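You operate a simulated robot arm through the tools that you are given. There is no shell and no other tool. Be economical: measure what you need, move in short steps, check, and stop when the job is done.

The job below is to be done with a simulated robot arm. You get a single attempt, and the scene is never put back.

Task
Take the grey cup from the despatch bench top and leave it on top of the orange tin. Then put two of the green jars from the despatch bench top on the top of the tooling cart. Then put the blue bottle from the despatch bench top in the green tote there. Then put the red bottle on the clean rack top. Then turn the speed dial to 4 m/min. Then put the yellow weight on top of the orange mask. Then count the grey spindles on the top of the green mat, then put as many of the couplings from the top of the green mat on the top of the pattern table. Then put one of the tape rolls from the top of the small drawers in the white tray. Then open the violet canister lid. The order counts. Set down upright: green jar, red bottle, coupling.

It is judged by the outcome, as a careful person would: the job done as asked, and still so three seconds after it is handed in. It fails if anything else is knocked over, pushed out of place, dropped, spilled or broken. Lids that push on must go on centred and level and be pressed home; caps that screw on are set level and turned clockwise until they are tight.

Robot
A 6-joint arm with a two-finger gripper on a trunk, on a base that drives. Base frame: it is fixed to the floor where the robot stands at the start and does not move with it; the origin is under the middle of the robot, x ahead of it, y to its left, z up; the surface under the hand at the start is at about z = 800. Units: mm, degrees, N and s.
With the tool pointing down near the work surface it reaches from about 480 to 820 mm from the robot's upright axis, wherever it stands. Its first joint turns from -166.0 to 166.0 degrees. Places, roughly: blue bottle (5x5x12 cm) [300, 400, 800]; clean rack top (23x17 cm) [-2220, 3820, 880]; coupling (4x3x7 cm) [-8400, 6000, 800]; green jar [500, 0, 750]; green jar (6x6x8 cm) [500, 100, 800]; green tote (26x20x15 cm) [700, 700, 800]; grey cup (8x8x8 cm) [700, -100, 800]; grey spindle (6x6x20 cm) [-8200, 6000, 900]; orange mask (8x8x4 cm) [-3900, 4500, 800]; orange tin [750, 0, 750]; red bottle (6x6x30 cm) [-5100, 1200, 1500]; speed dial [-5200, 3400, 900]; tape roll (9x8x3 cm) [-3600, 7000, 1100]; top of the pattern table [-6300, 6400, 900]; top of the tooling cart [-700, -3500, 900]; violet canister lid [-3900, -4300, 1300]; white tray (28x16x5 cm) [-3000, 7400, 900]; yellow weight [-7250, 3500, 750]. Payload 1.66 kg.
Tool frame: the origin (TCP) lies between the finger pads and is the grasp point; the fingertips stand 16 mm ahead of it; z points along the fingers, y is the line along which they close. Largest opening 111 mm; the body of the gripper starts 104 mm behind the TCP.
Orientation is told as [roll, pitch, yaw] about the base's x, y, z axes, in that order, counted from this pose: with the fingers straight down and closing along the base's y, the tool's x points along the base's -x, its y along +y and its z along -z.

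Tools
- The arm moves only by the tool step_arm. Its arguments are lists of equal length, an entry for each row: "gripper": the opening, from 0 (shut) to 1 (fully open); "dp": the shift along the base's x, y, z in mm, a list of three; "rot": the turn, a rotation vector about the base's x, y, z in rad, a list of three. In form: {"gripper": [gripper, ...], "dp": [[dx, dy, dz], ...], "rot": [[rx, ry, rz], ...]}. A call has 1 to 10 rows; each row is the pose to reach, as a shift and turn from the pose commanded when the call began. A row lasts 0.2 s, in which the tool goes at most 50 mm and 8.6 degrees; a call with a longer step from one row to the next is refused whole, and so is a gripper value outside its range. A pose out of reach is approached as far as the arm can. The call stops where the force on the tool passes 40 N (or 10 N more than at its start, if that is more) or the arm is blocked; 0.2 s more then pass. Each finger halts on what it meets, pressing with about 28 N; the grip force reading is that of the motor and also rises with nothing between the fingers. The clock runs only during rows and for 0.2 s after the last one: add rows that repeat a pose to give the fingers time. The reply holds the time, the measured pose of the TCP, the force on the tool along the base axes, the opening and the grip force, in the units named above and with some noise, with the torque about the TCP (base axes, N m) and any sound that the robot's microphone picked up.
- Cameras (640 x 400 px; columns grow to the right, rows downward): "scene" is now at [58.6, 179.6, 1559.4]; the picture's right is [0.09, -1.00, 0.00], its down [-0.85, -0.08, -0.52] and it looks along [0.52, 0.05, -0.85] (base axes); focal length 281 px, centre (320, 200). "wrist" rides on the gripper at [70, 14, -143] in the tool frame; the picture's right is [-0.19, 0.98, 0.00], its down [-0.87, -0.17, -0.47] and it looks along [-0.46, -0.09, 0.88] (tool axes); focal length 230 px, centre (320, 200). There is no depth. A picture from a camera that has moved, and an enlarged one, comes with that camera's place and axes in the base frame and with its lens. The place of the scene camera against the robot may be out by one fixed shift of up to 25 mm in any direction.
- get_image(camera): a new picture of that camera. It takes no simulated time.
- slide_trunk(by): slides the trunk up (or, below 0, down) by that many mm; the arm and the scene camera ride with it, the base frame stays. It gives what a move gives, with no picture.
- base_move(legs): drives the robot by 1 to 6 legs, each [ahead, left, turn to the left] in mm, mm and degrees, along the robot's own axes; the way and the turn of a leg run together, so that a leg with both is an arc; at most 1500 mm and 180 degrees a leg. The arm and the cameras ride along, it lands a little off, and it stops where it bumps. It gives what a move gives.
- turn_head(pan, tilt): turns the head with the scene camera to pan (to the left, within 120 degrees either way) and tilt (down, from -29 to 69), counted from straight ahead of the robot. It gives what a move gives.
- zoom(camera, box): a new picture of the part [left, top, right, bottom] of that camera's present view, enlarged. It takes no simulated time.
- finish_job(): hands the job in; it is judged then, once.

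Work in short steps. Places have to be worked out from the pictures, the camera data and where the tool is seen: move nearer, look again, correct. Check each grasp and each placing, and mend what went wrong. You have 525 turns and 288 pictures in all, those below and enlarged ones among them. Open the gripper and draw the arm clear of the work before you hand the job in, unless the task says otherwise.

The tools are called after ">>>" by a JSON object that holds its "fn" and its "kwargs". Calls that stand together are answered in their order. step_arm: Moves the arm, as the interface text tells. Its arguments: {"type":"object","properties":{"gripper":{"type":"array","items":{"type":"number"}},"dp":{"type":"array","items":{"type":"array","items":{"type":"number"}}},"rot":{"type":"array","items":{"type":"array","items":{"type":"number"}}}},"required":["gripper","dp","rot"]} The other tools are called the same way: slide_trunk (by) slides the trunk up or down; base_move (legs) drives the base; turn_head (pan, tilt) turns the head that bears the scene camera; get_image (camera) takes a picture; zoom (camera, box) takes an enlarged picture of a part of a camera's view; finish_job () hands the job in.

At the start:

```text
time_s: 0.0
eef_pos: [445.7, -28.3, 1225.4]
ee_rot: [0.0, 0.0, 0.0]
wrist_force: [0.1, -0.4, 1.1]
torque: [0.0, -0.01, 0.03]
finger_gap: 110.9
gripper_force: 0.0
trunk travel left (down, up): [-175.0, 415.0]
robot x, y, heading: [3.1, 1.1, 0.1]
head pan, tilt: [5.2, 58.7]
```

scene: 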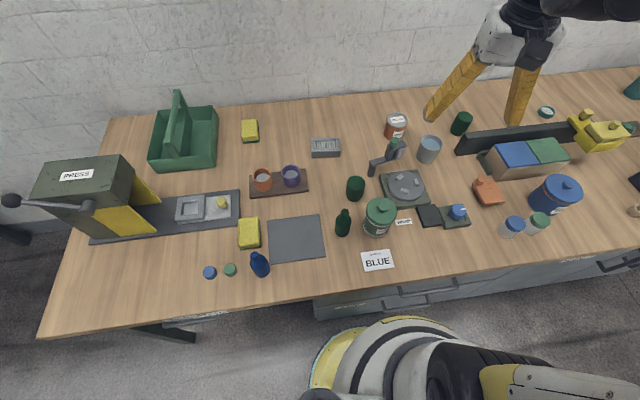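
wrist: 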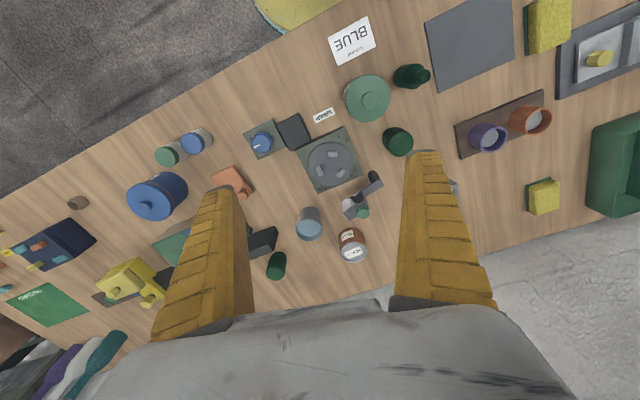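

I begin with enlarged views of the bench to identify the cup, tin, jars, bottle and tote.

>>> {"fn": "zoom", "kwargs": {"camera": "scene", "box": [320, 90, 480, 280]}}

>>> {"fn": "zoom", "kwargs": {"camera": "scene", "box": [440, 80, 640, 260]}}

>>> {"fn": "zoom", "kwargs": {"camera": "scene", "box": [30, 80, 350, 290]}}

```text
2.11 times, centred on (400, 185) of scene
camera zoom: at [58.6, 179.6, 1559.4], right [0.09, -1.0, 0.0], down [-0.85, -0.08, -0.52], along [0.52, 0.05, -0.85], focal length 591 px, centre (152, 232)
```

zoom: 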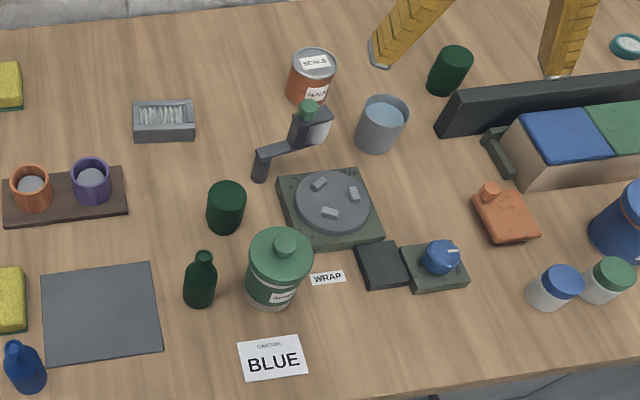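

```text
2.22 times, centred on (540, 170) of scene
camera zoom: at [58.6, 179.6, 1559.4], right [0.09, -1.0, 0.0], down [-0.85, -0.08, -0.52], along [0.52, 0.05, -0.85], focal length 624 px, centre (-169, 267)
```

zoom: 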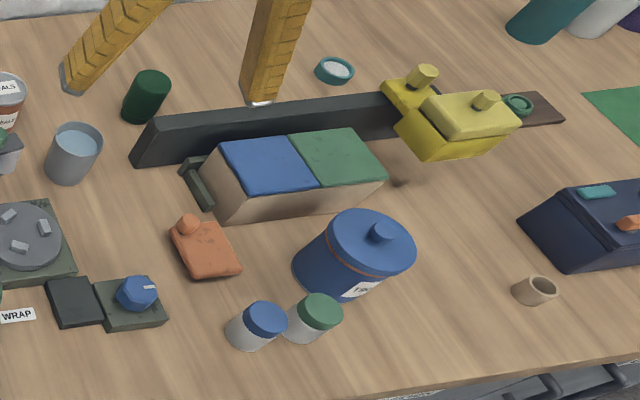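

```text
1.90 times, centred on (190, 185) of scene
camera zoom: at [58.6, 179.6, 1559.4], right [0.09, -1.0, 0.0], down [-0.85, -0.08, -0.52], along [0.52, 0.05, -0.85], focal length 535 px, centre (568, 229)
```

zoom: 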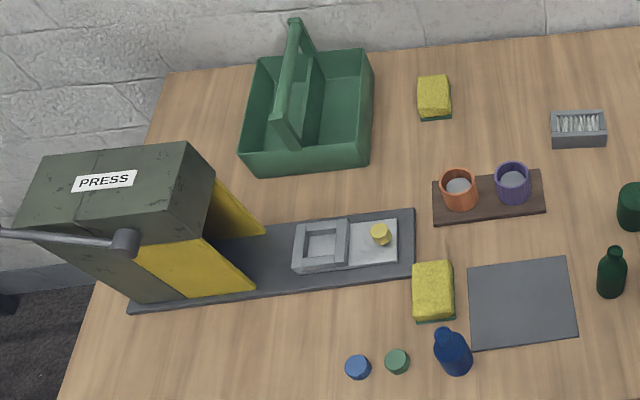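

Cup ≈(730,-128), tin ≈(820,-18), jars ≈(551,118) and ≈(864,-256), which is a bit far. I look down to see how much room lies between my base and the bench.

>>> {"fn": "turn_head", "kwargs": {"pan": 0, "tilt": 69}}

>>> {"fn": "get_image", "kwargs": {"camera": "scene"}}

```text
time_s: 0.7
eef_pos: [445.4, -28.6, 1225.2]
ee_rot: [-0.1, 0.1, 0.0]
wrist_force: [0.3, -0.6, 0.0]
torque: [0.01, 0.03, 0.0]
finger_gap: 110.6
gripper_force: 0.1
trunk travel left (down, up): [-175.0, 415.0]
robot x, y, heading: [-1.0, 0.1, -0.1]
head pan, tilt: [0.0, 68.8]
```

```text
282 pictures are left
camera scene: at [46.6, 173.4, 1548.5], right [0.0, -1.0, 0.0], down [-0.93, 0.0, -0.36], along [0.36, 0.0, -0.93], focal length 281 px, centre (320, 200)
```

scene: 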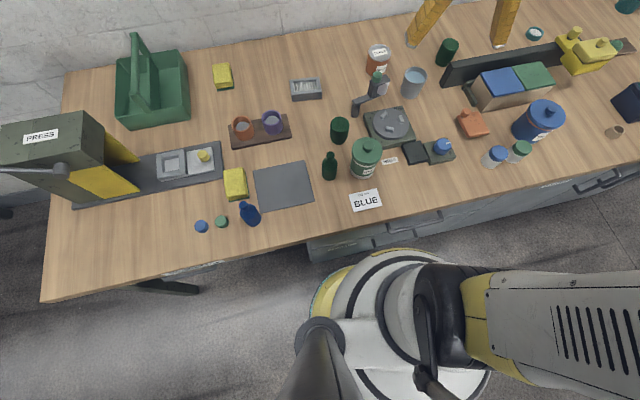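

Bench edge slants ~7°; there are around 60+ mm to spare, more toward the right. I drive to about (50,-190), so tin and far jar come in reach.

>>> {"fn": "base_move", "kwargs": {"legs": [[0, -190, 0], [50, 0, 0]]}}

>>> {"fn": "get_image", "kwargs": {"camera": "scene"}}

>>> {"fn": "get_image", "kwargs": {"camera": "wrist"}}

```text
time_s: 2.8
eef_pos: [497.2, -211.0, 1225.6]
ee_rot: [0.0, 0.0, 0.3]
wrist_force: [0.8, 0.1, 0.1]
torque: [0.0, 0.02, 0.01]
finger_gap: 110.9
gripper_force: 0.2
trunk travel left (down, up): [-175.0, 415.0]
robot x, y, heading: [49.1, -182.9, 0.4]
head pan, tilt: [0.0, 68.8]
```

```text
281 pictures are left
camera scene: at [96.6, -11.4, 1548.4], right [0.0, -1.0, 0.0], down [-0.93, 0.0, -0.36], along [0.36, 0.0, -0.93], focal length 281 px, centre (320, 200)
```

scene: 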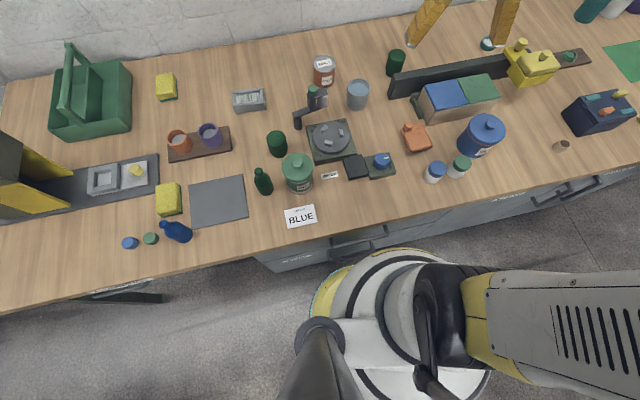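

```text
280 pictures are left
camera wrist: at [427.1, -197.5, 1368.0], right [0.19, 0.98, 0.0], down [0.87, -0.16, 0.47], along [0.46, -0.09, -0.88], focal length 230 px, centre (320, 200)
```

wrist: 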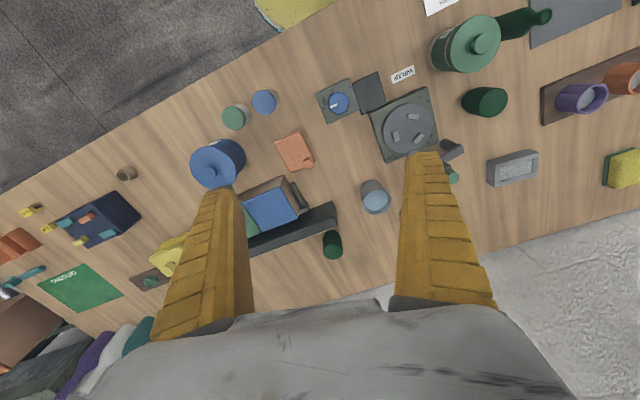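

Cup appears at ≈(721,-110) from the wrist camera. I move above it to z≈1030 and look again.

>>> {"fn": "step_arm", "kwargs": {"gripper": [1, 1, 1, 1, 1, 1, 1, 1], "dp": [[28, 13, -22], [56, 25, -45], [84, 38, -70], [112, 50, -95], [140, 63, -120], [168, 76, -145], [196, 88, -170], [224, 101, -190]], "rot": [[0, 0, 0], [0, 0, 0], [0, 0, 0], [0, 0, 0], [0, 0, 0], [0, 0, 0], [0, 0, 0], [0, 0, 0]]}}

>>> {"fn": "get_image", "kwargs": {"camera": "wrist"}}

```text
time_s: 4.6
eef_pos: [723.9, -110.4, 1032.8]
ee_rot: [0.0, 0.0, 0.2]
wrist_force: [-0.2, -0.4, 0.3]
torque: [0.05, 0.0, 0.02]
finger_gap: 110.8
gripper_force: 0.2
trunk travel left (down, up): [-175.0, 415.0]
robot x, y, heading: [48.4, -186.3, 0.3]
head pan, tilt: [0.0, 68.8]
```

```text
279 pictures are left
camera wrist: at [653.7, -96.1, 1176.4], right [0.19, 0.98, 0.0], down [0.87, -0.16, 0.47], along [0.46, -0.09, -0.88], focal length 230 px, centre (320, 200)
```

wrist: 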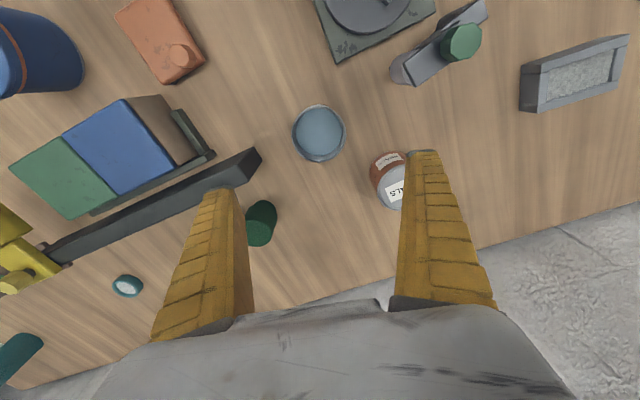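

I enlarge around the cup and tin for better measurements.

>>> {"fn": "zoom", "kwargs": {"camera": "wrist", "box": [240, 80, 420, 260]}}

>>> {"fn": "step_arm", "kwargs": {"gripper": [1, 1], "dp": [[0, 0, -35], [0, 0, -70]], "rot": [[0, 0, 0], [0, 0, 0]]}}

>>> {"fn": "get_image", "kwargs": {"camera": "wrist"}}

```text
2.22 times, centred on (330, 170) of wrist
camera zoom: at [653.7, -96.1, 1176.4], right [0.19, 0.98, 0.0], down [0.87, -0.16, 0.47], along [0.46, -0.09, -0.88], focal length 511 px, centre (298, 267)
```

zoom: 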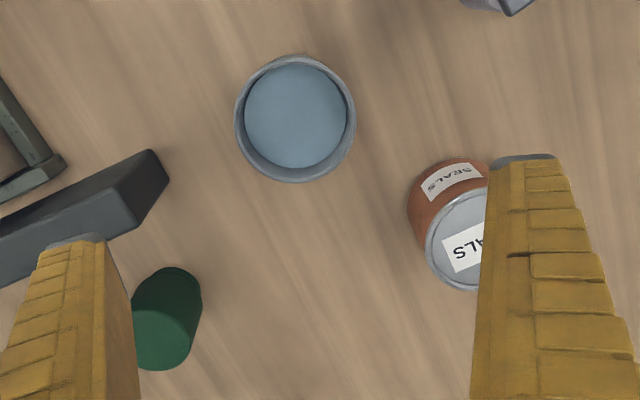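

```text
time_s: 5.2
eef_pos: [722.1, -110.1, 963.0]
ee_rot: [0.0, 0.0, 0.3]
wrist_force: [1.1, 0.5, -0.3]
torque: [0.02, 0.02, -0.02]
finger_gap: 110.9
gripper_force: 0.1
trunk travel left (down, up): [-175.0, 415.0]
robot x, y, heading: [47.7, -181.5, 0.5]
head pan, tilt: [0.0, 68.8]
```

```text
277 pictures are left
camera wrist: at [651.7, -96.3, 1106.0], right [0.19, 0.98, 0.0], down [0.87, -0.16, 0.47], along [0.46, -0.09, -0.88], focal length 230 px, centre (320, 200)
```

wrist: 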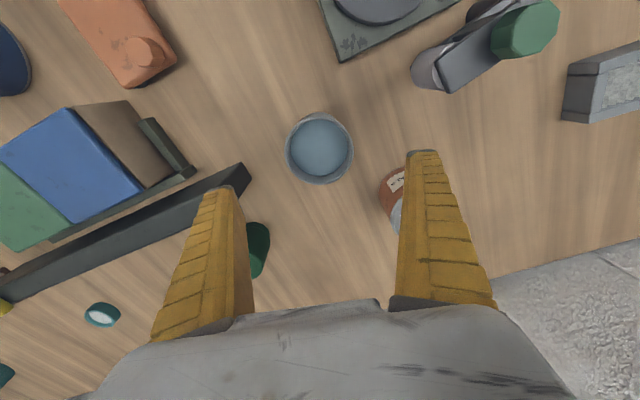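

Cup centered in y; rim at 830–880. I descend another 70 mm and look to fix its height.

>>> {"fn": "step_arm", "kwargs": {"gripper": [1, 1], "dp": [[0, 0, -35], [-3, 0, -70]], "rot": [[0, 0, 0], [0, 0, 0]]}}

>>> {"fn": "get_image", "kwargs": {"camera": "wrist"}}

>>> {"fn": "zoom", "kwargs": {"camera": "scene", "box": [300, 30, 440, 150]}}

```text
time_s: 5.8
eef_pos: [719.8, -111.8, 893.7]
ee_rot: [-0.1, 0.0, 0.3]
wrist_force: [0.0, 0.9, -0.2]
torque: [0.02, 0.02, 0.0]
finger_gap: 110.8
gripper_force: 0.0
trunk travel left (down, up): [-175.0, 415.0]
robot x, y, heading: [50.7, -187.5, 0.2]
head pan, tilt: [0.0, 68.8]
```

```text
276 pictures are left
camera wrist: at [649.5, -98.2, 1036.6], right [0.19, 0.98, 0.0], down [0.87, -0.16, 0.47], along [0.46, -0.09, -0.88], focal length 230 px, centre (320, 200)
```

wrist: 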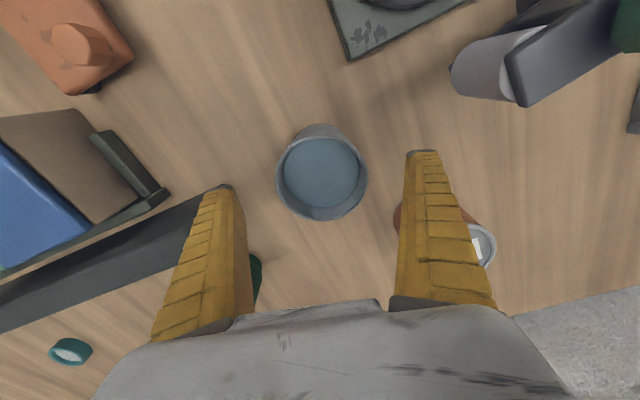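

```text
3.33 times, centred on (370, 90) of scene
camera zoom: at [95.8, -11.5, 1548.4], right [0.0, -1.0, 0.0], down [-0.93, 0.0, -0.36], along [0.36, 0.0, -0.93], focal length 936 px, centre (153, 567)
```

zoom: 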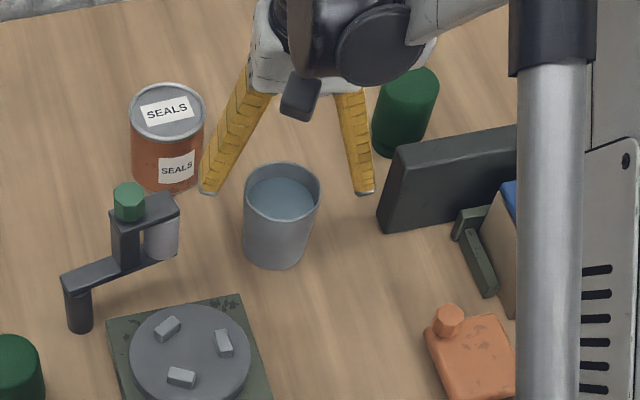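

Rim ≈ z 861, center ≈(722,-111). I descend to z≈828 and close on the cup.

>>> {"fn": "step_arm", "kwargs": {"gripper": [1, 1, 1, 0.8, 0.7, 0.6, 0.55, 0.55], "dp": [[1, 0, -35], [2, 0, -66], [2, 0, -66], [2, 0, -66], [2, 0, -66], [2, 0, -66], [2, 0, -66], [2, 0, -66]], "rot": [[0, 0, 0], [0, 0, 0], [0, 0, 0], [0, 0, 0], [0, 0, 0], [0, 0, 0], [0, 0, 0], [0, 0, 0]]}}

>>> {"fn": "get_image", "kwargs": {"camera": "wrist"}}

```text
time_s: 7.6
eef_pos: [719.8, -111.8, 828.6]
ee_rot: [-0.1, 0.0, 0.2]
wrist_force: [0.6, -0.7, -2.4]
torque: [0.0, 0.0, 0.02]
finger_gap: 68.8
gripper_force: 28.2
trunk travel left (down, up): [-175.0, 415.0]
robot x, y, heading: [52.3, -185.3, 0.2]
head pan, tilt: [0.0, 68.8]
```

```text
274 pictures are left
camera wrist: at [649.8, -97.6, 972.4], right [0.19, 0.98, 0.0], down [0.87, -0.16, 0.47], along [0.46, -0.09, -0.88], focal length 230 px, centre (320, 200)
```

wrist: 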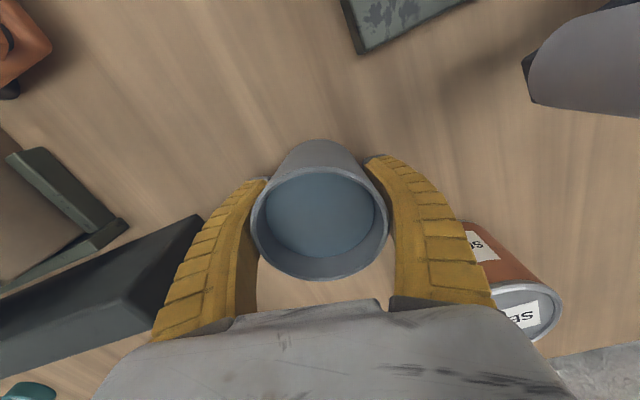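

Cup is held (68.8 mm). I lift it gently and carry it over the tin at about (822,-6), staying high, then look.

>>> {"fn": "step_arm", "kwargs": {"gripper": [0.5, 0.5, 0.5, 0.5, 0.5, 0.5, 0.5, 0.5], "dp": [[0, 0, 10], [0, 0, 25], [0, 0, 45], [0, 0, 65], [0, 0, 85], [0, 0, 105], [0, 0, 120], [0, 0, 125]], "rot": [[0, 0, 0], [0, 0, 0], [0, 0, 0], [0, 0, 0], [0, 0, 0], [0, 0, 0], [0, 0, 0], [0, 0, 0]]}}

>>> {"fn": "step_arm", "kwargs": {"gripper": [0.5, 0.5, 0.5, 0.5, 0.5, 0.5, 0.5, 0.5, 0.5], "dp": [[5, 5, 0], [15, 15, 0], [28, 28, 0], [42, 43, 0], [56, 58, 0], [68, 72, 0], [76, 82, 0], [80, 87, 0], [82, 90, 0]], "rot": [[0, 0, 0], [0, 0, 0], [0, 0, 0], [0, 0, 0], [0, 0, 0], [0, 0, 0], [0, 0, 0], [0, 0, 0], [0, 0, 0]]}}

>>> {"fn": "get_image", "kwargs": {"camera": "wrist"}}

>>> {"fn": "zoom", "kwargs": {"camera": "scene", "box": [260, 20, 420, 140]}}

```text
time_s: 9.4
eef_pos: [718.5, -110.9, 954.2]
ee_rot: [0.0, 0.0, 0.3]
wrist_force: [-0.1, -0.6, -0.8]
torque: [0.01, 0.01, -0.02]
finger_gap: 68.4
gripper_force: 28.0
trunk travel left (down, up): [-175.0, 415.0]
robot x, y, heading: [47.5, -189.2, 0.3]
head pan, tilt: [0.0, 68.8]
```

```text
time_s: 11.4
eef_pos: [801.3, -20.1, 954.7]
ee_rot: [-0.1, 0.0, 0.3]
wrist_force: [0.4, 0.1, -1.6]
torque: [-0.03, 0.0, 0.02]
finger_gap: 68.2
gripper_force: 27.8
trunk travel left (down, up): [-175.0, 415.0]
robot x, y, heading: [47.2, -183.6, 0.2]
head pan, tilt: [0.0, 68.8]
```

```text
273 pictures are left
camera wrist: at [731.9, -6.5, 1097.3], right [0.19, 0.98, 0.0], down [0.87, -0.16, 0.47], along [0.46, -0.09, -0.88], focal length 230 px, centre (320, 200)
```

wrist: 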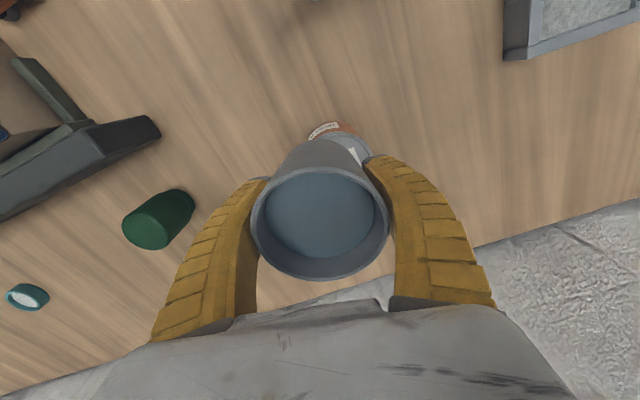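

```text
3.33 times, centred on (340, 80) of scene
camera zoom: at [95.5, -11.5, 1548.5], right [0.0, -1.0, 0.0], down [-0.93, 0.0, -0.36], along [0.36, 0.0, -0.93], focal length 936 px, centre (253, 600)
```

zoom: 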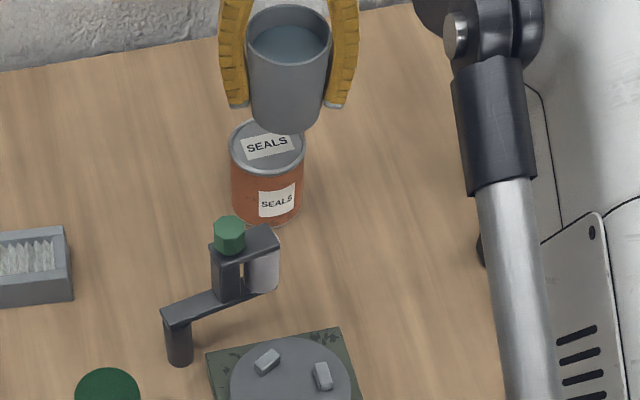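

The tin peeks out toward +x/+y of the cup. I enlarge the wrist view for the offset.

>>> {"fn": "zoom", "kwargs": {"camera": "wrist", "box": [280, 100, 400, 180]}}

```text
5.00 times, centred on (340, 140) of wrist
camera zoom: at [731.9, -6.5, 1097.3], right [0.19, 0.98, 0.0], down [0.87, -0.16, 0.47], along [0.46, -0.09, -0.88], focal length 1150 px, centre (220, 500)
```

zoom: 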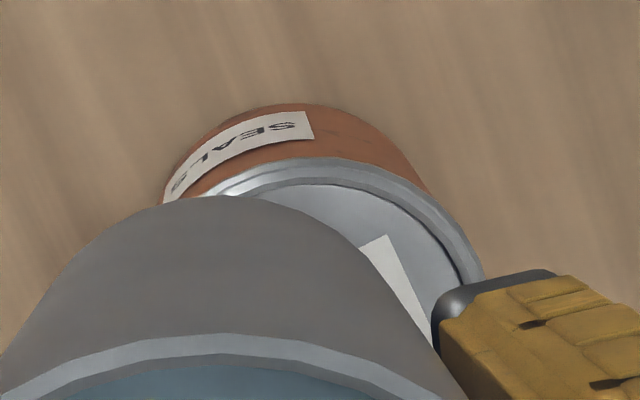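

Tin top centre ≈(819,-3). I shift over it and lower to z≈915.

>>> {"fn": "step_arm", "kwargs": {"gripper": [0.5, 0.5, 0.5, 0.5, 0.5, 0.5], "dp": [[8, 8, 0], [18, 17, 0], [18, 17, -10], [18, 17, -22], [18, 17, -34], [18, 17, -40]], "rot": [[0, 0, 0], [0, 0, 0], [0, 0, 0], [0, 0, 0], [0, 0, 0], [0, 0, 0]]}}

>>> {"fn": "zoom", "kwargs": {"camera": "scene", "box": [260, 20, 420, 140]}}

>>> {"fn": "zoom", "kwargs": {"camera": "wrist", "box": [240, 100, 400, 200]}}

```text
time_s: 12.8
eef_pos: [819.0, -5.1, 913.7]
ee_rot: [0.1, 0.0, 0.3]
wrist_force: [0.4, -0.3, -1.4]
torque: [0.0, 0.04, 0.01]
finger_gap: 67.9
gripper_force: 28.3
trunk travel left (down, up): [-175.0, 415.0]
robot x, y, heading: [53.0, -184.8, 0.3]
head pan, tilt: [0.0, 68.8]
```

```text
3.33 times, centred on (340, 80) of scene
camera zoom: at [95.5, -11.5, 1548.5], right [0.0, -1.0, 0.0], down [-0.93, 0.0, -0.36], along [0.36, 0.0, -0.93], focal length 936 px, centre (253, 600)
```

zoom: 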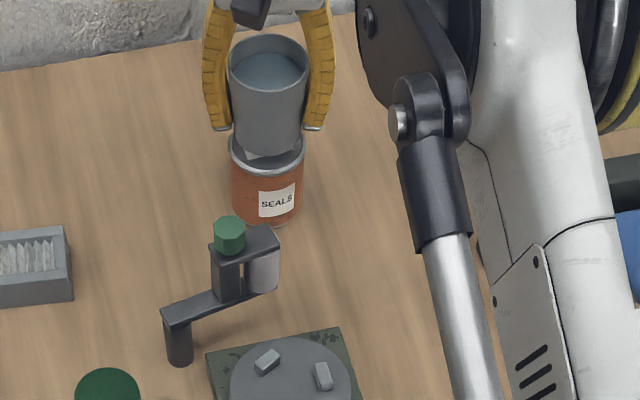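

```text
4.00 times, centred on (320, 150) of wrist
camera zoom: at [749.7, 9.7, 1057.3], right [0.19, 0.98, 0.0], down [0.87, -0.16, 0.47], along [0.46, -0.09, -0.88], focal length 920 px, centre (320, 400)
```

zoom: 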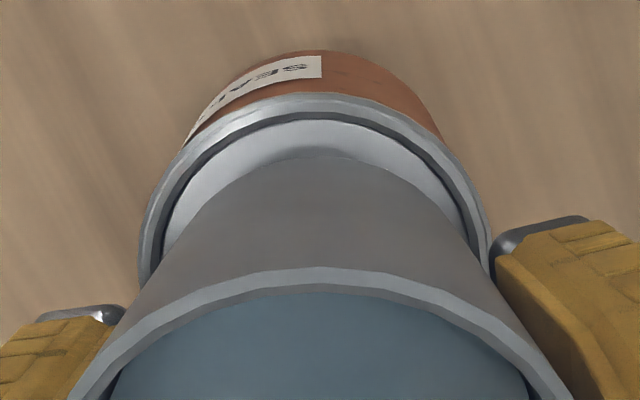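

Aligned within a couple of mm. I lower in small steps watching the force.

>>> {"fn": "step_arm", "kwargs": {"gripper": [0.5, 0.5, 0.5], "dp": [[-2, 0, -2], [-2, 0, -5], [-2, 0, -5]], "rot": [[0, 0, 0], [0, 0, 0], [0, 0, 0]]}}

>>> {"fn": "step_arm", "kwargs": {"gripper": [0.5, 0.5, 0.5], "dp": [[0, 0, -2], [0, 0, -4], [0, 0, -4]], "rot": [[0, 0, 0], [0, 0, 0], [0, 0, 0]]}}

>>> {"fn": "zoom", "kwargs": {"camera": "scene", "box": [290, 20, 390, 100]}}

```text
time_s: 13.6
eef_pos: [816.7, -4.3, 908.9]
ee_rot: [0.0, 0.0, 0.4]
wrist_force: [-0.3, 0.2, -2.2]
torque: [0.02, -0.03, -0.03]
finger_gap: 68.2
gripper_force: 28.4
trunk travel left (down, up): [-175.0, 415.0]
robot x, y, heading: [51.4, -186.3, 0.4]
head pan, tilt: [0.0, 68.8]
```

```text
time_s: 14.4
eef_pos: [817.0, -4.7, 904.8]
ee_rot: [0.0, 0.0, 0.4]
wrist_force: [0.2, 0.0, -2.6]
torque: [0.02, -0.01, -0.02]
finger_gap: 67.8
gripper_force: 27.3
trunk travel left (down, up): [-175.0, 415.0]
robot x, y, heading: [48.8, -183.9, 0.5]
head pan, tilt: [0.0, 68.8]
```

```text
5.00 times, centred on (340, 60) of scene
camera zoom: at [95.5, -11.5, 1548.5], right [0.0, -1.0, 0.0], down [-0.93, 0.0, -0.36], along [0.36, 0.0, -0.93], focal length 1404 px, centre (220, 900)
```

zoom: 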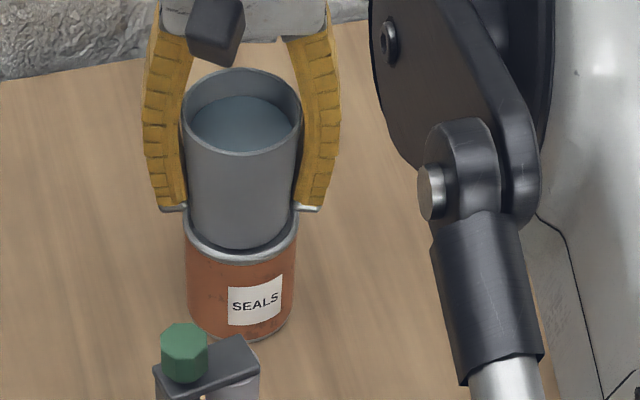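

No contact yet; continue lowering gently.

>>> {"fn": "step_arm", "kwargs": {"gripper": [0.5, 0.5, 0.5], "dp": [[0, 0, -2], [0, 0, -4], [0, 0, -4]], "rot": [[0, 0, 0], [0, 0, 0], [0, 0, 0]]}}

>>> {"fn": "step_arm", "kwargs": {"gripper": [0.5, 0.5, 0.5], "dp": [[0, 0, -1], [0, 0, -3], [0, 0, -3]], "rot": [[0, 0, 0], [0, 0, 0], [0, 0, 0]]}}

```text
time_s: 15.2
eef_pos: [816.2, -4.7, 902.0]
ee_rot: [0.0, 0.0, 0.4]
wrist_force: [7.6, 2.2, 19.0]
torque: [0.1, 0.01, -0.01]
finger_gap: 68.4
gripper_force: 28.0
trunk travel left (down, up): [-175.0, 415.0]
robot x, y, heading: [50.6, -186.9, 0.4]
head pan, tilt: [0.0, 68.8]
```

```text
time_s: 16.0
eef_pos: [815.2, -4.7, 899.1]
ee_rot: [0.0, 0.0, 0.3]
wrist_force: [4.9, 0.2, 20.3]
torque: [0.03, 0.1, 0.01]
finger_gap: 68.6
gripper_force: 27.8
trunk travel left (down, up): [-175.0, 415.0]
robot x, y, heading: [50.8, -184.3, 0.4]
head pan, tilt: [0.0, 68.8]
```

Contact made (20 N). I look before releasing.

>>> {"fn": "zoom", "kwargs": {"camera": "scene", "box": [290, 20, 390, 100]}}

>>> {"fn": "zoom", "kwargs": {"camera": "wrist", "box": [220, 100, 420, 300]}}

```text
5.00 times, centred on (340, 60) of scene
camera zoom: at [93.7, -12.0, 1548.6], right [0.0, -1.0, 0.0], down [-0.93, 0.0, -0.36], along [0.36, 0.0, -0.93], focal length 1404 px, centre (220, 900)
```

zoom: 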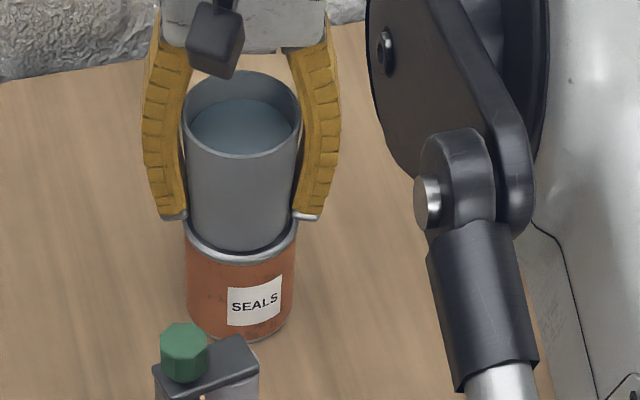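

```text
2.00 times, centred on (320, 200) of wrist
camera zoom: at [745.9, 9.8, 1042.0], right [0.19, 0.98, 0.0], down [0.87, -0.16, 0.47], along [0.46, -0.09, -0.88], focal length 460 px, centre (320, 200)
```

zoom: 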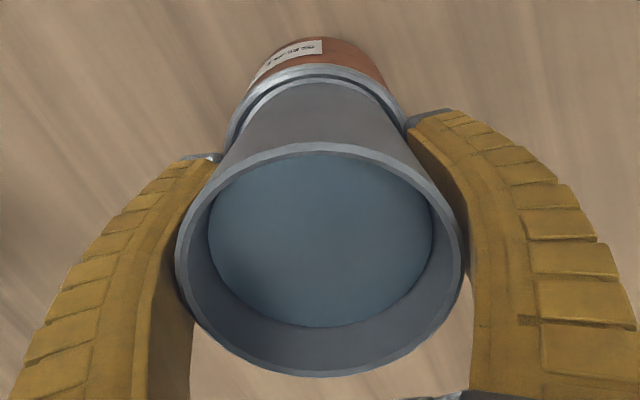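

Force in x suggests it rubs the near rim; I lift 2 mm, shift +3 in x and press down lightly again.

>>> {"fn": "step_arm", "kwargs": {"gripper": [0.5, 0.5, 0.5, 0.5], "dp": [[0, 0, 4], [4, 0, 4], [4, 0, 2], [4, 0, 2]], "rot": [[0, 0, 0], [0, 0, 0], [0, 0, 0], [0, 0, 0]]}}

>>> {"fn": "step_arm", "kwargs": {"gripper": [0.5, 0.5], "dp": [[0, 0, -2], [0, 0, -2]], "rot": [[0, 0, 0], [0, 0, 0]]}}

>>> {"fn": "zoom", "kwargs": {"camera": "wrist", "box": [270, 110, 370, 160]}}

```text
time_s: 17.0
eef_pos: [821.5, -4.3, 899.8]
ee_rot: [0.0, 0.0, 0.4]
wrist_force: [0.1, -0.1, -1.8]
torque: [-0.01, -0.02, 0.0]
finger_gap: 67.9
gripper_force: 27.9
trunk travel left (down, up): [-175.0, 415.0]
robot x, y, heading: [48.6, -182.7, -0.0]
head pan, tilt: [0.0, 68.8]
```

```text
time_s: 17.6
eef_pos: [820.4, -4.5, 900.4]
ee_rot: [0.0, 0.1, 0.3]
wrist_force: [2.3, 0.4, 6.6]
torque: [0.03, 0.11, 0.01]
finger_gap: 67.9
gripper_force: 28.1
trunk travel left (down, up): [-175.0, 415.0]
robot x, y, heading: [49.8, -185.5, 0.2]
head pan, tilt: [0.0, 68.8]
```

```text
6.40 times, centred on (320, 135) of wrist
camera zoom: at [750.7, 9.9, 1042.3], right [0.19, 0.98, 0.0], down [0.87, -0.16, 0.47], along [0.46, -0.09, -0.88], focal length 1472 px, centre (320, 616)
```

zoom: 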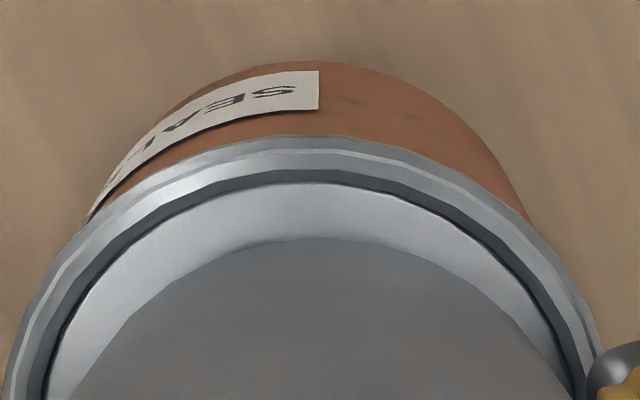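

The cup base sits inside the tin's raised rim, about 2 mm too far in x. I nudge back 2 mm and open slowly.

>>> {"fn": "step_arm", "kwargs": {"gripper": [0.5, 0.5, 0.5, 0.62, 0.64, 0.66, 0.7, 0.8], "dp": [[0, 0, 1], [-2, 0, 1], [-2, 0, 0], [-2, 0, 0], [-2, 0, 0], [-2, 0, 0], [-2, 0, 0], [-2, 0, 0]], "rot": [[0, 0, 0], [0, 0, 0], [0, 0, 0], [0, 0, 0], [0, 0, 0], [0, 0, 0], [0, 0, 0], [0, 0, 0]]}}

>>> {"fn": "zoom", "kwargs": {"camera": "wrist", "box": [220, 100, 420, 300]}}

>>> {"fn": "zoom", "kwargs": {"camera": "scene", "box": [290, 20, 390, 100]}}

```text
time_s: 19.4
eef_pos: [817.9, -4.9, 898.8]
ee_rot: [0.0, 0.0, 0.2]
wrist_force: [0.6, -0.1, 1.6]
torque: [0.01, 0.03, -0.02]
finger_gap: 88.5
gripper_force: 1.2
trunk travel left (down, up): [-175.0, 415.0]
robot x, y, heading: [52.4, -183.1, 0.2]
head pan, tilt: [0.0, 68.8]
```

```text
2.00 times, centred on (320, 200) of wrist
camera zoom: at [748.7, 9.9, 1041.0], right [0.19, 0.98, 0.0], down [0.87, -0.16, 0.47], along [0.46, -0.09, -0.88], focal length 460 px, centre (320, 200)
```

zoom: 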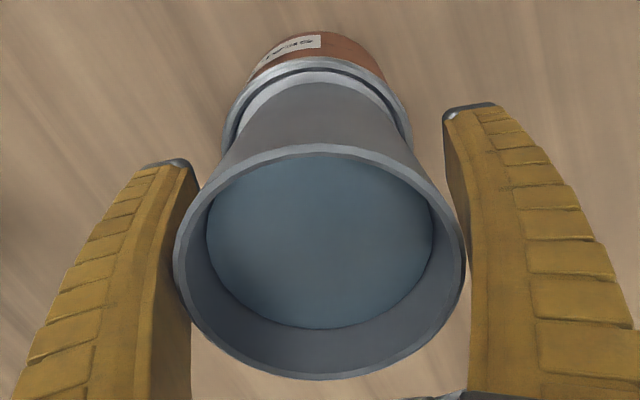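

```text
5.00 times, centred on (340, 60) of scene
camera zoom: at [95.3, -11.6, 1548.5], right [0.0, -1.0, 0.0], down [-0.93, 0.0, -0.36], along [0.36, 0.0, -0.93], focal length 1404 px, centre (220, 900)
```

zoom: 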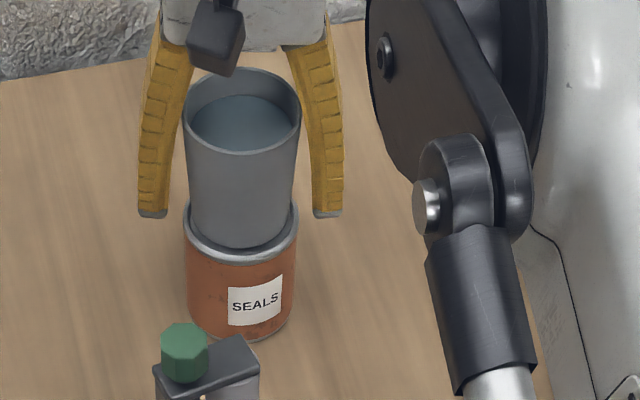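

Cup stands level on the tin. I open fully, rise straight up, then move toward the far jar and look.

>>> {"fn": "step_arm", "kwargs": {"gripper": [1, 1, 1, 1, 1, 1], "dp": [[0, 0, 0], [0, 0, 15], [0, 0, 45], [0, 0, 80], [0, 0, 105], [0, 0, 120]], "rot": [[0, 0, 0], [0, 0, 0], [0, 0, 0], [0, 0, 0], [0, 0, 0], [0, 0, 0]]}}

>>> {"fn": "step_arm", "kwargs": {"gripper": [1, 1, 1, 1, 1, 1], "dp": [[0, -40, 0], [0, -80, 0], [0, -125, 0], [10, -170, 0], [15, -210, 0], [20, -230, 0]], "rot": [[0, 0, 0], [0, 0, 0], [0, 0, 0], [0, 0, 0], [0, 0, 0], [0, 0, 0]]}}

>>> {"fn": "get_image", "kwargs": {"camera": "wrist"}}

>>> {"fn": "get_image", "kwargs": {"camera": "scene"}}

```text
time_s: 20.8
eef_pos: [820.0, -1.7, 1018.6]
ee_rot: [0.0, 0.0, 0.1]
wrist_force: [0.5, 0.3, -0.1]
torque: [0.0, 0.0, 0.03]
finger_gap: 111.0
gripper_force: 0.1
trunk travel left (down, up): [-175.0, 415.0]
robot x, y, heading: [49.3, -182.9, 0.0]
head pan, tilt: [0.0, 68.8]
```

```text
time_s: 22.2
eef_pos: [840.2, -233.7, 1018.8]
ee_rot: [0.0, -0.1, 0.3]
wrist_force: [-0.3, 0.0, 0.1]
torque: [0.05, -0.01, -0.02]
finger_gap: 110.6
gripper_force: 0.0
trunk travel left (down, up): [-175.0, 415.0]
robot x, y, heading: [48.4, -184.4, 0.1]
head pan, tilt: [0.0, 68.8]
```

```text
262 pictures are left
camera wrist: at [770.0, -219.7, 1161.4], right [0.18, 0.98, 0.0], down [0.87, -0.16, 0.47], along [0.46, -0.09, -0.88], focal length 230 px, centre (320, 200)
```

wrist: 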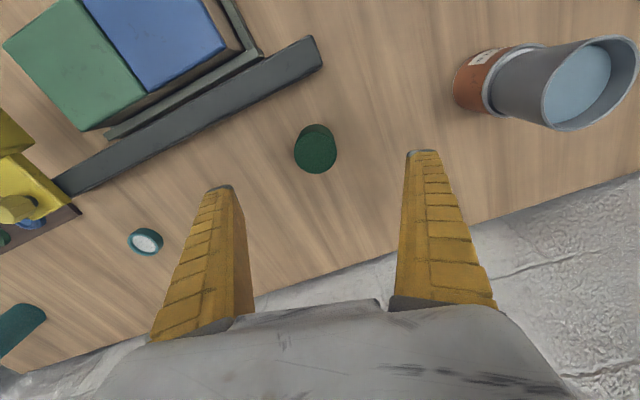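

```text
261 pictures are left
camera scene: at [95.4, -11.9, 1548.5], right [0.0, -1.0, 0.0], down [-0.93, 0.0, -0.36], along [0.36, 0.0, -0.93], focal length 281 px, centre (320, 200)
```

scene: 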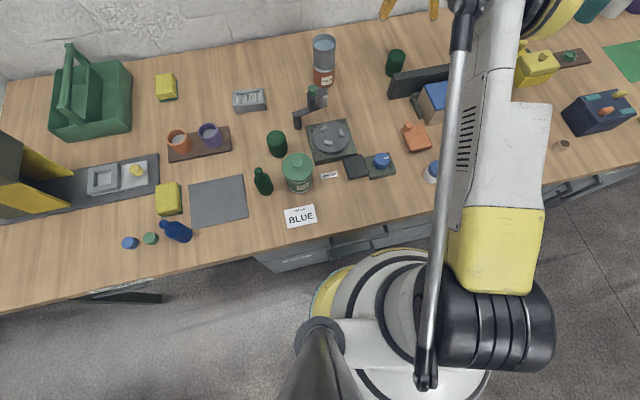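

Jar ≈(852,-243). I shift over it and descend to z≈920 to check centring.

>>> {"fn": "step_arm", "kwargs": {"gripper": [1, 1, 1], "dp": [[12, -9, -20], [12, -9, -60], [12, -9, -100]], "rot": [[0, 0, 0], [0, 0, 0], [0, 0, 0]]}}

>>> {"fn": "get_image", "kwargs": {"camera": "wrist"}}

```text
time_s: 23.0
eef_pos: [850.2, -242.8, 917.4]
ee_rot: [0.0, 0.0, 0.4]
wrist_force: [0.0, -0.5, 0.1]
torque: [0.02, -0.01, -0.01]
finger_gap: 110.9
gripper_force: 0.1
trunk travel left (down, up): [-175.0, 415.0]
robot x, y, heading: [52.2, -186.6, 0.5]
head pan, tilt: [0.0, 68.8]
```

```text
260 pictures are left
camera wrist: at [780.4, -229.0, 1059.8], right [0.19, 0.98, 0.0], down [0.87, -0.16, 0.47], along [0.46, -0.09, -0.88], focal length 230 px, centre (320, 200)
```

wrist: 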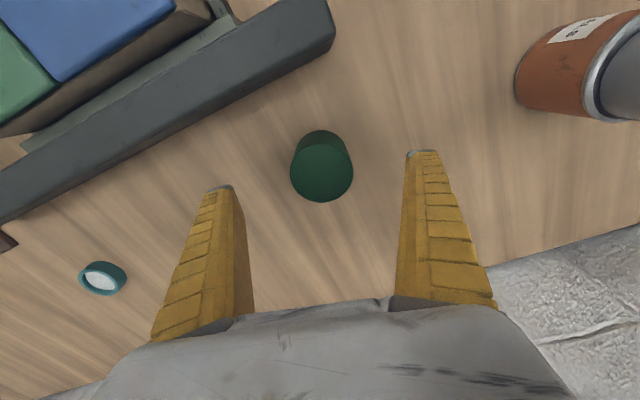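

Centre ≈(855,-243). I descend to z≈827 and close.

>>> {"fn": "step_arm", "kwargs": {"gripper": [1, 1, 1, 0.8, 0.65, 0.5, 0.4, 0.4], "dp": [[3, 0, -45], [5, 0, -90], [5, 0, -90], [5, 0, -90], [5, 0, -90], [5, 0, -90], [5, 0, -90], [5, 0, -90]], "rot": [[0, 0, 0], [0, 0, 0], [0, 0, 0], [0, 0, 0], [0, 0, 0], [0, 0, 0], [0, 0, 0], [0, 0, 0]]}}

>>> {"fn": "get_image", "kwargs": {"camera": "wrist"}}

```text
time_s: 24.8
eef_pos: [857.3, -243.0, 828.2]
ee_rot: [0.1, 0.0, 0.2]
wrist_force: [-0.5, -0.9, 4.0]
torque: [-0.03, 0.15, 0.03]
finger_gap: 50.7
gripper_force: 28.0
trunk travel left (down, up): [-175.0, 415.0]
robot x, y, heading: [48.0, -185.5, 0.2]
head pan, tilt: [0.0, 68.8]
```

```text
259 pictures are left
camera wrist: at [787.1, -229.0, 971.2], right [0.19, 0.98, 0.0], down [0.87, -0.16, 0.47], along [0.46, -0.09, -0.88], focal length 230 px, centre (320, 200)
```

wrist: 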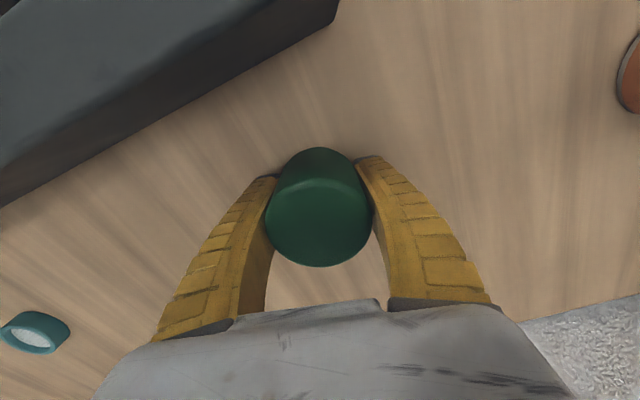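

Jar gripped. I lift it and retract the arm toward the robot before driving.

>>> {"fn": "step_arm", "kwargs": {"gripper": [0.4, 0.4, 0.4, 0.4, 0.4, 0.4, 0.4, 0.4, 0.4, 0.4], "dp": [[0, 0, 10], [0, 0, 45], [0, 0, 90], [0, 0, 135], [0, 0, 180], [0, 0, 220], [-40, 0, 245], [-80, 0, 260], [-120, 0, 270], [-160, 0, 280]], "rot": [[0, 0, 0], [0, 0, 0], [0, 0, 0], [0, 0, 0], [0, 0, 0], [0, 0, 0], [0, 0, 0], [0, 0, 0], [0, 0, 0], [0, 0, 0]]}}

>>> {"fn": "base_move", "kwargs": {"legs": [[-500, 0, 0]]}}

>>> {"fn": "turn_head", "kwargs": {"pan": -100, "tilt": 20}}

>>> {"fn": "get_image", "kwargs": {"camera": "scene"}}

```text
time_s: 27.0
eef_pos: [694.1, -243.3, 1109.6]
ee_rot: [0.0, 0.0, 0.3]
wrist_force: [0.0, 0.2, -1.3]
torque: [0.0, -0.06, 0.0]
finger_gap: 50.7
gripper_force: 27.9
trunk travel left (down, up): [-175.0, 415.0]
robot x, y, heading: [45.5, -183.9, 0.2]
head pan, tilt: [0.0, 68.8]
```

```text
time_s: 29.9
eef_pos: [194.6, -247.2, 1109.7]
ee_rot: [0.0, 0.0, 0.1]
wrist_force: [0.1, -0.2, -2.0]
torque: [-0.02, -0.02, 0.0]
finger_gap: 50.4
gripper_force: 28.0
trunk travel left (down, up): [-175.0, 415.0]
robot x, y, heading: [-450.5, -190.0, 0.2]
head pan, tilt: [0.0, 68.8]
```

```text
time_s: 31.7
eef_pos: [194.9, -246.6, 1109.0]
ee_rot: [-0.1, 0.0, 0.0]
wrist_force: [-0.2, 0.0, -2.2]
torque: [0.0, 0.0, -0.05]
finger_gap: 50.2
gripper_force: 28.6
trunk travel left (down, up): [-175.0, 415.0]
robot x, y, heading: [-450.7, -184.1, 0.2]
head pan, tilt: [-100.0, 20.0]
```

```text
258 pictures are left
camera scene: at [-475.7, -104.6, 1616.0], right [-0.98, 0.17, 0.0], down [0.06, 0.34, -0.94], along [-0.16, -0.93, -0.34], focal length 281 px, centre (320, 200)
```

scene: 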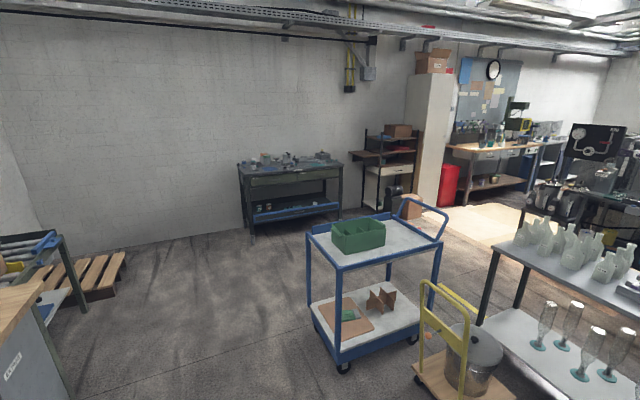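

The dark green table at px (291,160) matches the tooling cart location. I enlarge it.

>>> {"fn": "zoom", "kwargs": {"camera": "scene", "box": [225, 130, 365, 240]}}

>>> {"fn": "base_move", "kwargs": {"legs": [[0, 0, -90], [0, 300, 0], [1200, 0, 0]]}}

>>> {"fn": "turn_head", "kwargs": {"pan": 0, "tilt": 30}}

>>> {"fn": "get_image", "kwargs": {"camera": "scene"}}

```text
3.64 times, centred on (295, 185) of scene
camera zoom: at [-475.7, -104.6, 1616.0], right [-0.98, 0.17, 0.0], down [0.06, 0.34, -0.94], along [-0.16, -0.93, -0.34], focal length 1021 px, centre (411, 254)
```

zoom: 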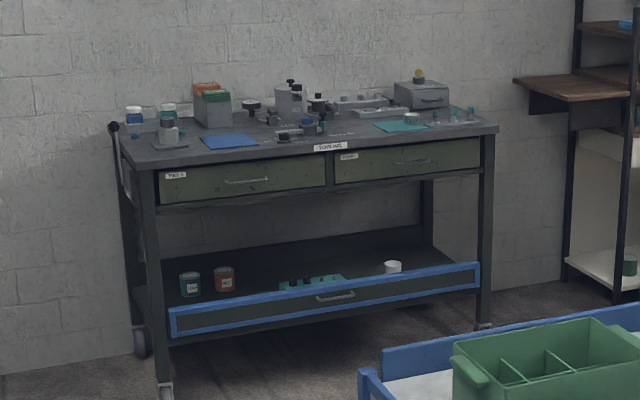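

```text
time_s: 43.2
eef_pos: [-205.8, -2023.6, 1109.2]
ee_rot: [0.0, 0.0, -89.5]
wrist_force: [-0.6, -0.5, -1.5]
torque: [0.03, 0.02, 0.01]
finger_gap: 49.8
gripper_force: 28.1
trunk travel left (down, up): [-175.0, 415.0]
robot x, y, heading: [-150.7, -1375.7, -89.2]
head pan, tilt: [-100.0, 20.0]
```

```text
time_s: 45.0
eef_pos: [-205.4, -2024.3, 1109.7]
ee_rot: [0.0, 0.0, -89.5]
wrist_force: [-0.5, 0.8, -2.6]
torque: [0.0, -0.02, 0.02]
finger_gap: 49.8
gripper_force: 28.3
trunk travel left (down, up): [-175.0, 415.0]
robot x, y, heading: [-149.3, -1376.1, -89.6]
head pan, tilt: [0.0, 30.0]
```

```text
256 pictures are left
camera scene: at [51.5, -1463.5, 1599.9], right [-1.0, -0.01, 0.0], down [0.0, 0.5, -0.87], along [0.01, -0.87, -0.5], focal length 281 px, centre (320, 200)
```

scene: 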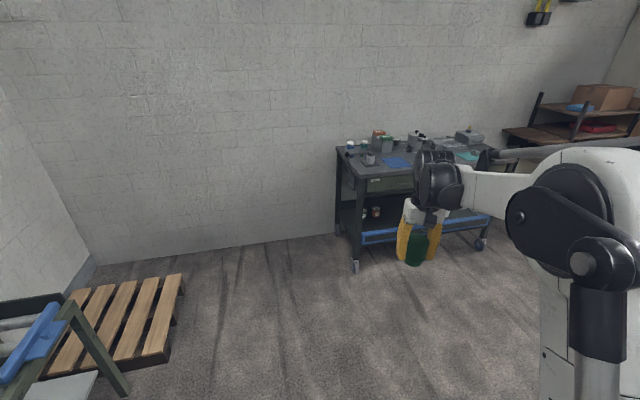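

The cart's front edge runs about (-250,-2890) to (-1275,-3170), so I approach at heading ≈-75°, stopping short to look.

>>> {"fn": "base_move", "kwargs": {"legs": [[750, 0, 0], [0, 0, 15], [0, -380, 0]]}}

>>> {"fn": "turn_head", "kwargs": {"pan": 0, "tilt": 40}}

>>> {"fn": "get_image", "kwargs": {"camera": "scene"}}

>>> {"fn": "get_image", "kwargs": {"camera": "wrist"}}

```text
time_s: 52.0
eef_pos: [-406.4, -2878.3, 1110.1]
ee_rot: [0.0, 0.1, -75.0]
wrist_force: [-1.4, -0.2, -1.5]
torque: [-0.01, 0.01, 0.0]
finger_gap: 49.6
gripper_force: 27.9
trunk travel left (down, up): [-175.0, 415.0]
robot x, y, heading: [-512.3, -2238.8, -74.9]
head pan, tilt: [0.0, 30.0]
```

```text
time_s: 52.7
eef_pos: [-405.9, -2878.1, 1109.7]
ee_rot: [0.0, 0.0, -75.0]
wrist_force: [-0.5, -0.4, -1.3]
torque: [0.01, -0.02, 0.0]
finger_gap: 49.8
gripper_force: 27.5
trunk travel left (down, up): [-175.0, 415.0]
robot x, y, heading: [-513.7, -2240.4, -75.0]
head pan, tilt: [0.0, 40.0]
```

```text
255 pictures are left
camera scene: at [-302.0, -2268.5, 1584.6], right [-0.97, -0.26, 0.0], down [-0.17, 0.62, -0.77], along [0.2, -0.74, -0.64], focal length 281 px, centre (320, 200)
```

scene: 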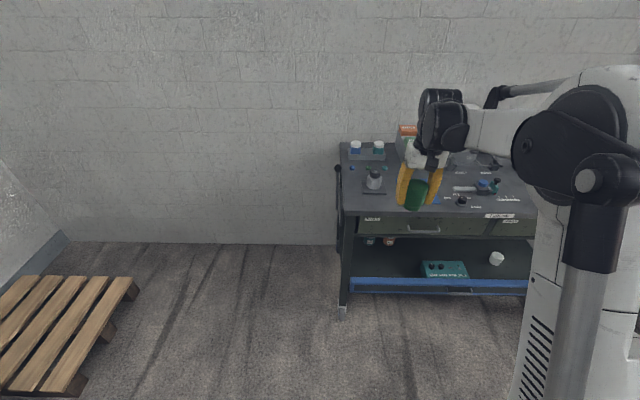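

```text
254 pictures are left
camera wrist: at [-411.1, -2805.6, 1252.4], right [1.0, 0.07, 0.0], down [0.06, -0.88, 0.47], along [0.03, -0.47, -0.88], focal length 230 px, centre (320, 200)
```

wrist: 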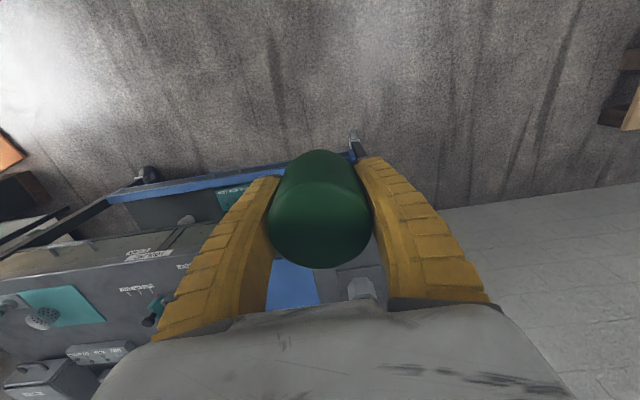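

I enlarge the cart top to find free space.

>>> {"fn": "zoom", "kwargs": {"camera": "scene", "box": [330, 120, 540, 250]}}

```text
3.05 times, centred on (435, 185) of scene
camera zoom: at [-302.0, -2268.5, 1584.6], right [-0.97, -0.26, 0.0], down [-0.17, 0.62, -0.77], along [0.2, -0.74, -0.64], focal length 856 px, centre (-30, 246)
```

zoom: 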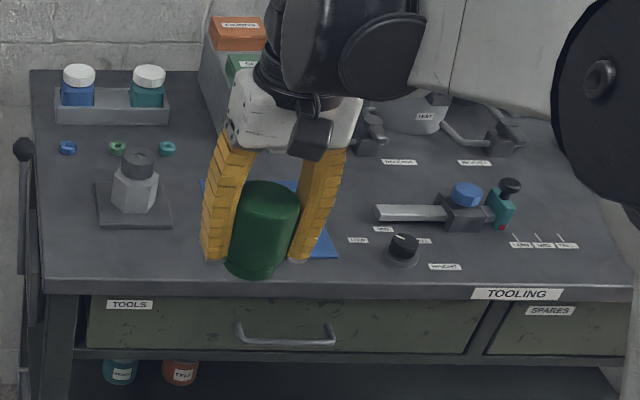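

Free strip lies at the front-left between the block and the edge. I drive 200 ahead and move the arm ~130 mm left to look with the wrist camera.

>>> {"fn": "base_move", "kwargs": {"legs": [[200, 0, 0]]}}

>>> {"fn": "step_arm", "kwargs": {"gripper": [0.4, 0.4, 0.4, 0.4], "dp": [[29, 8, 0], [58, 16, 0], [87, 23, 0], [116, 31, 0]], "rot": [[0, 0, 0], [0, 0, 0], [0, 0, 0], [0, 0, 0]]}}

>>> {"fn": "get_image", "kwargs": {"camera": "wrist"}}

>>> {"fn": "turn_head", "kwargs": {"pan": 0, "tilt": 55}}

>>> {"fn": "get_image", "kwargs": {"camera": "scene"}}

```text
time_s: 54.3
eef_pos: [-353.9, -3066.8, 1109.0]
ee_rot: [0.0, 0.1, -74.9]
wrist_force: [-0.4, -1.2, -2.5]
torque: [0.01, -0.01, 0.0]
finger_gap: 49.7
gripper_force: 28.1
trunk travel left (down, up): [-175.0, 415.0]
robot x, y, heading: [-460.8, -2428.1, -75.0]
head pan, tilt: [0.0, 40.0]
```

```text
time_s: 55.3
eef_pos: [-236.2, -3034.1, 1108.5]
ee_rot: [0.0, 0.0, -75.0]
wrist_force: [0.4, 0.4, -1.8]
torque: [0.0, 0.02, 0.03]
finger_gap: 49.7
gripper_force: 28.4
trunk travel left (down, up): [-175.0, 415.0]
robot x, y, heading: [-463.1, -2429.0, -74.9]
head pan, tilt: [0.0, 40.0]
```

```text
252 pictures are left
camera wrist: at [-242.3, -2963.1, 1253.0], right [1.0, 0.07, 0.0], down [0.06, -0.88, 0.47], along [0.03, -0.47, -0.88], focal length 230 px, centre (320, 200)
```

wrist: 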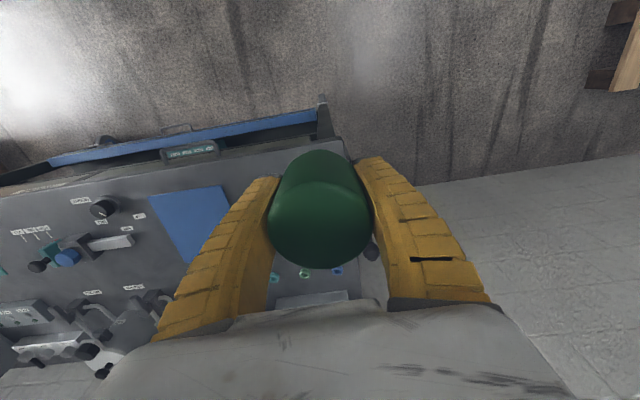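

```text
time_s: 56.1
eef_pos: [-238.6, -3035.3, 1109.6]
ee_rot: [-0.1, 0.0, -74.9]
wrist_force: [-0.6, 0.1, -0.8]
torque: [-0.03, 0.01, 0.02]
finger_gap: 49.8
gripper_force: 28.0
trunk travel left (down, up): [-175.0, 415.0]
robot x, y, heading: [-461.3, -2425.4, -74.9]
head pan, tilt: [0.0, 55.0]
```

```text
251 pictures are left
camera scene: at [-254.6, -2444.6, 1564.0], right [-0.97, -0.26, 0.0], down [-0.21, 0.79, -0.57], along [0.15, -0.55, -0.82], focal length 281 px, centre (320, 200)
```

scene: 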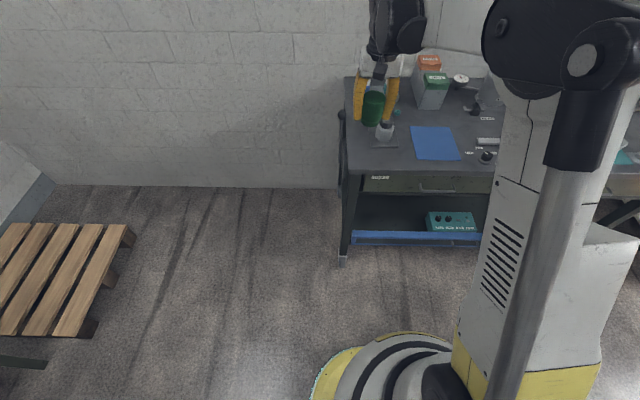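

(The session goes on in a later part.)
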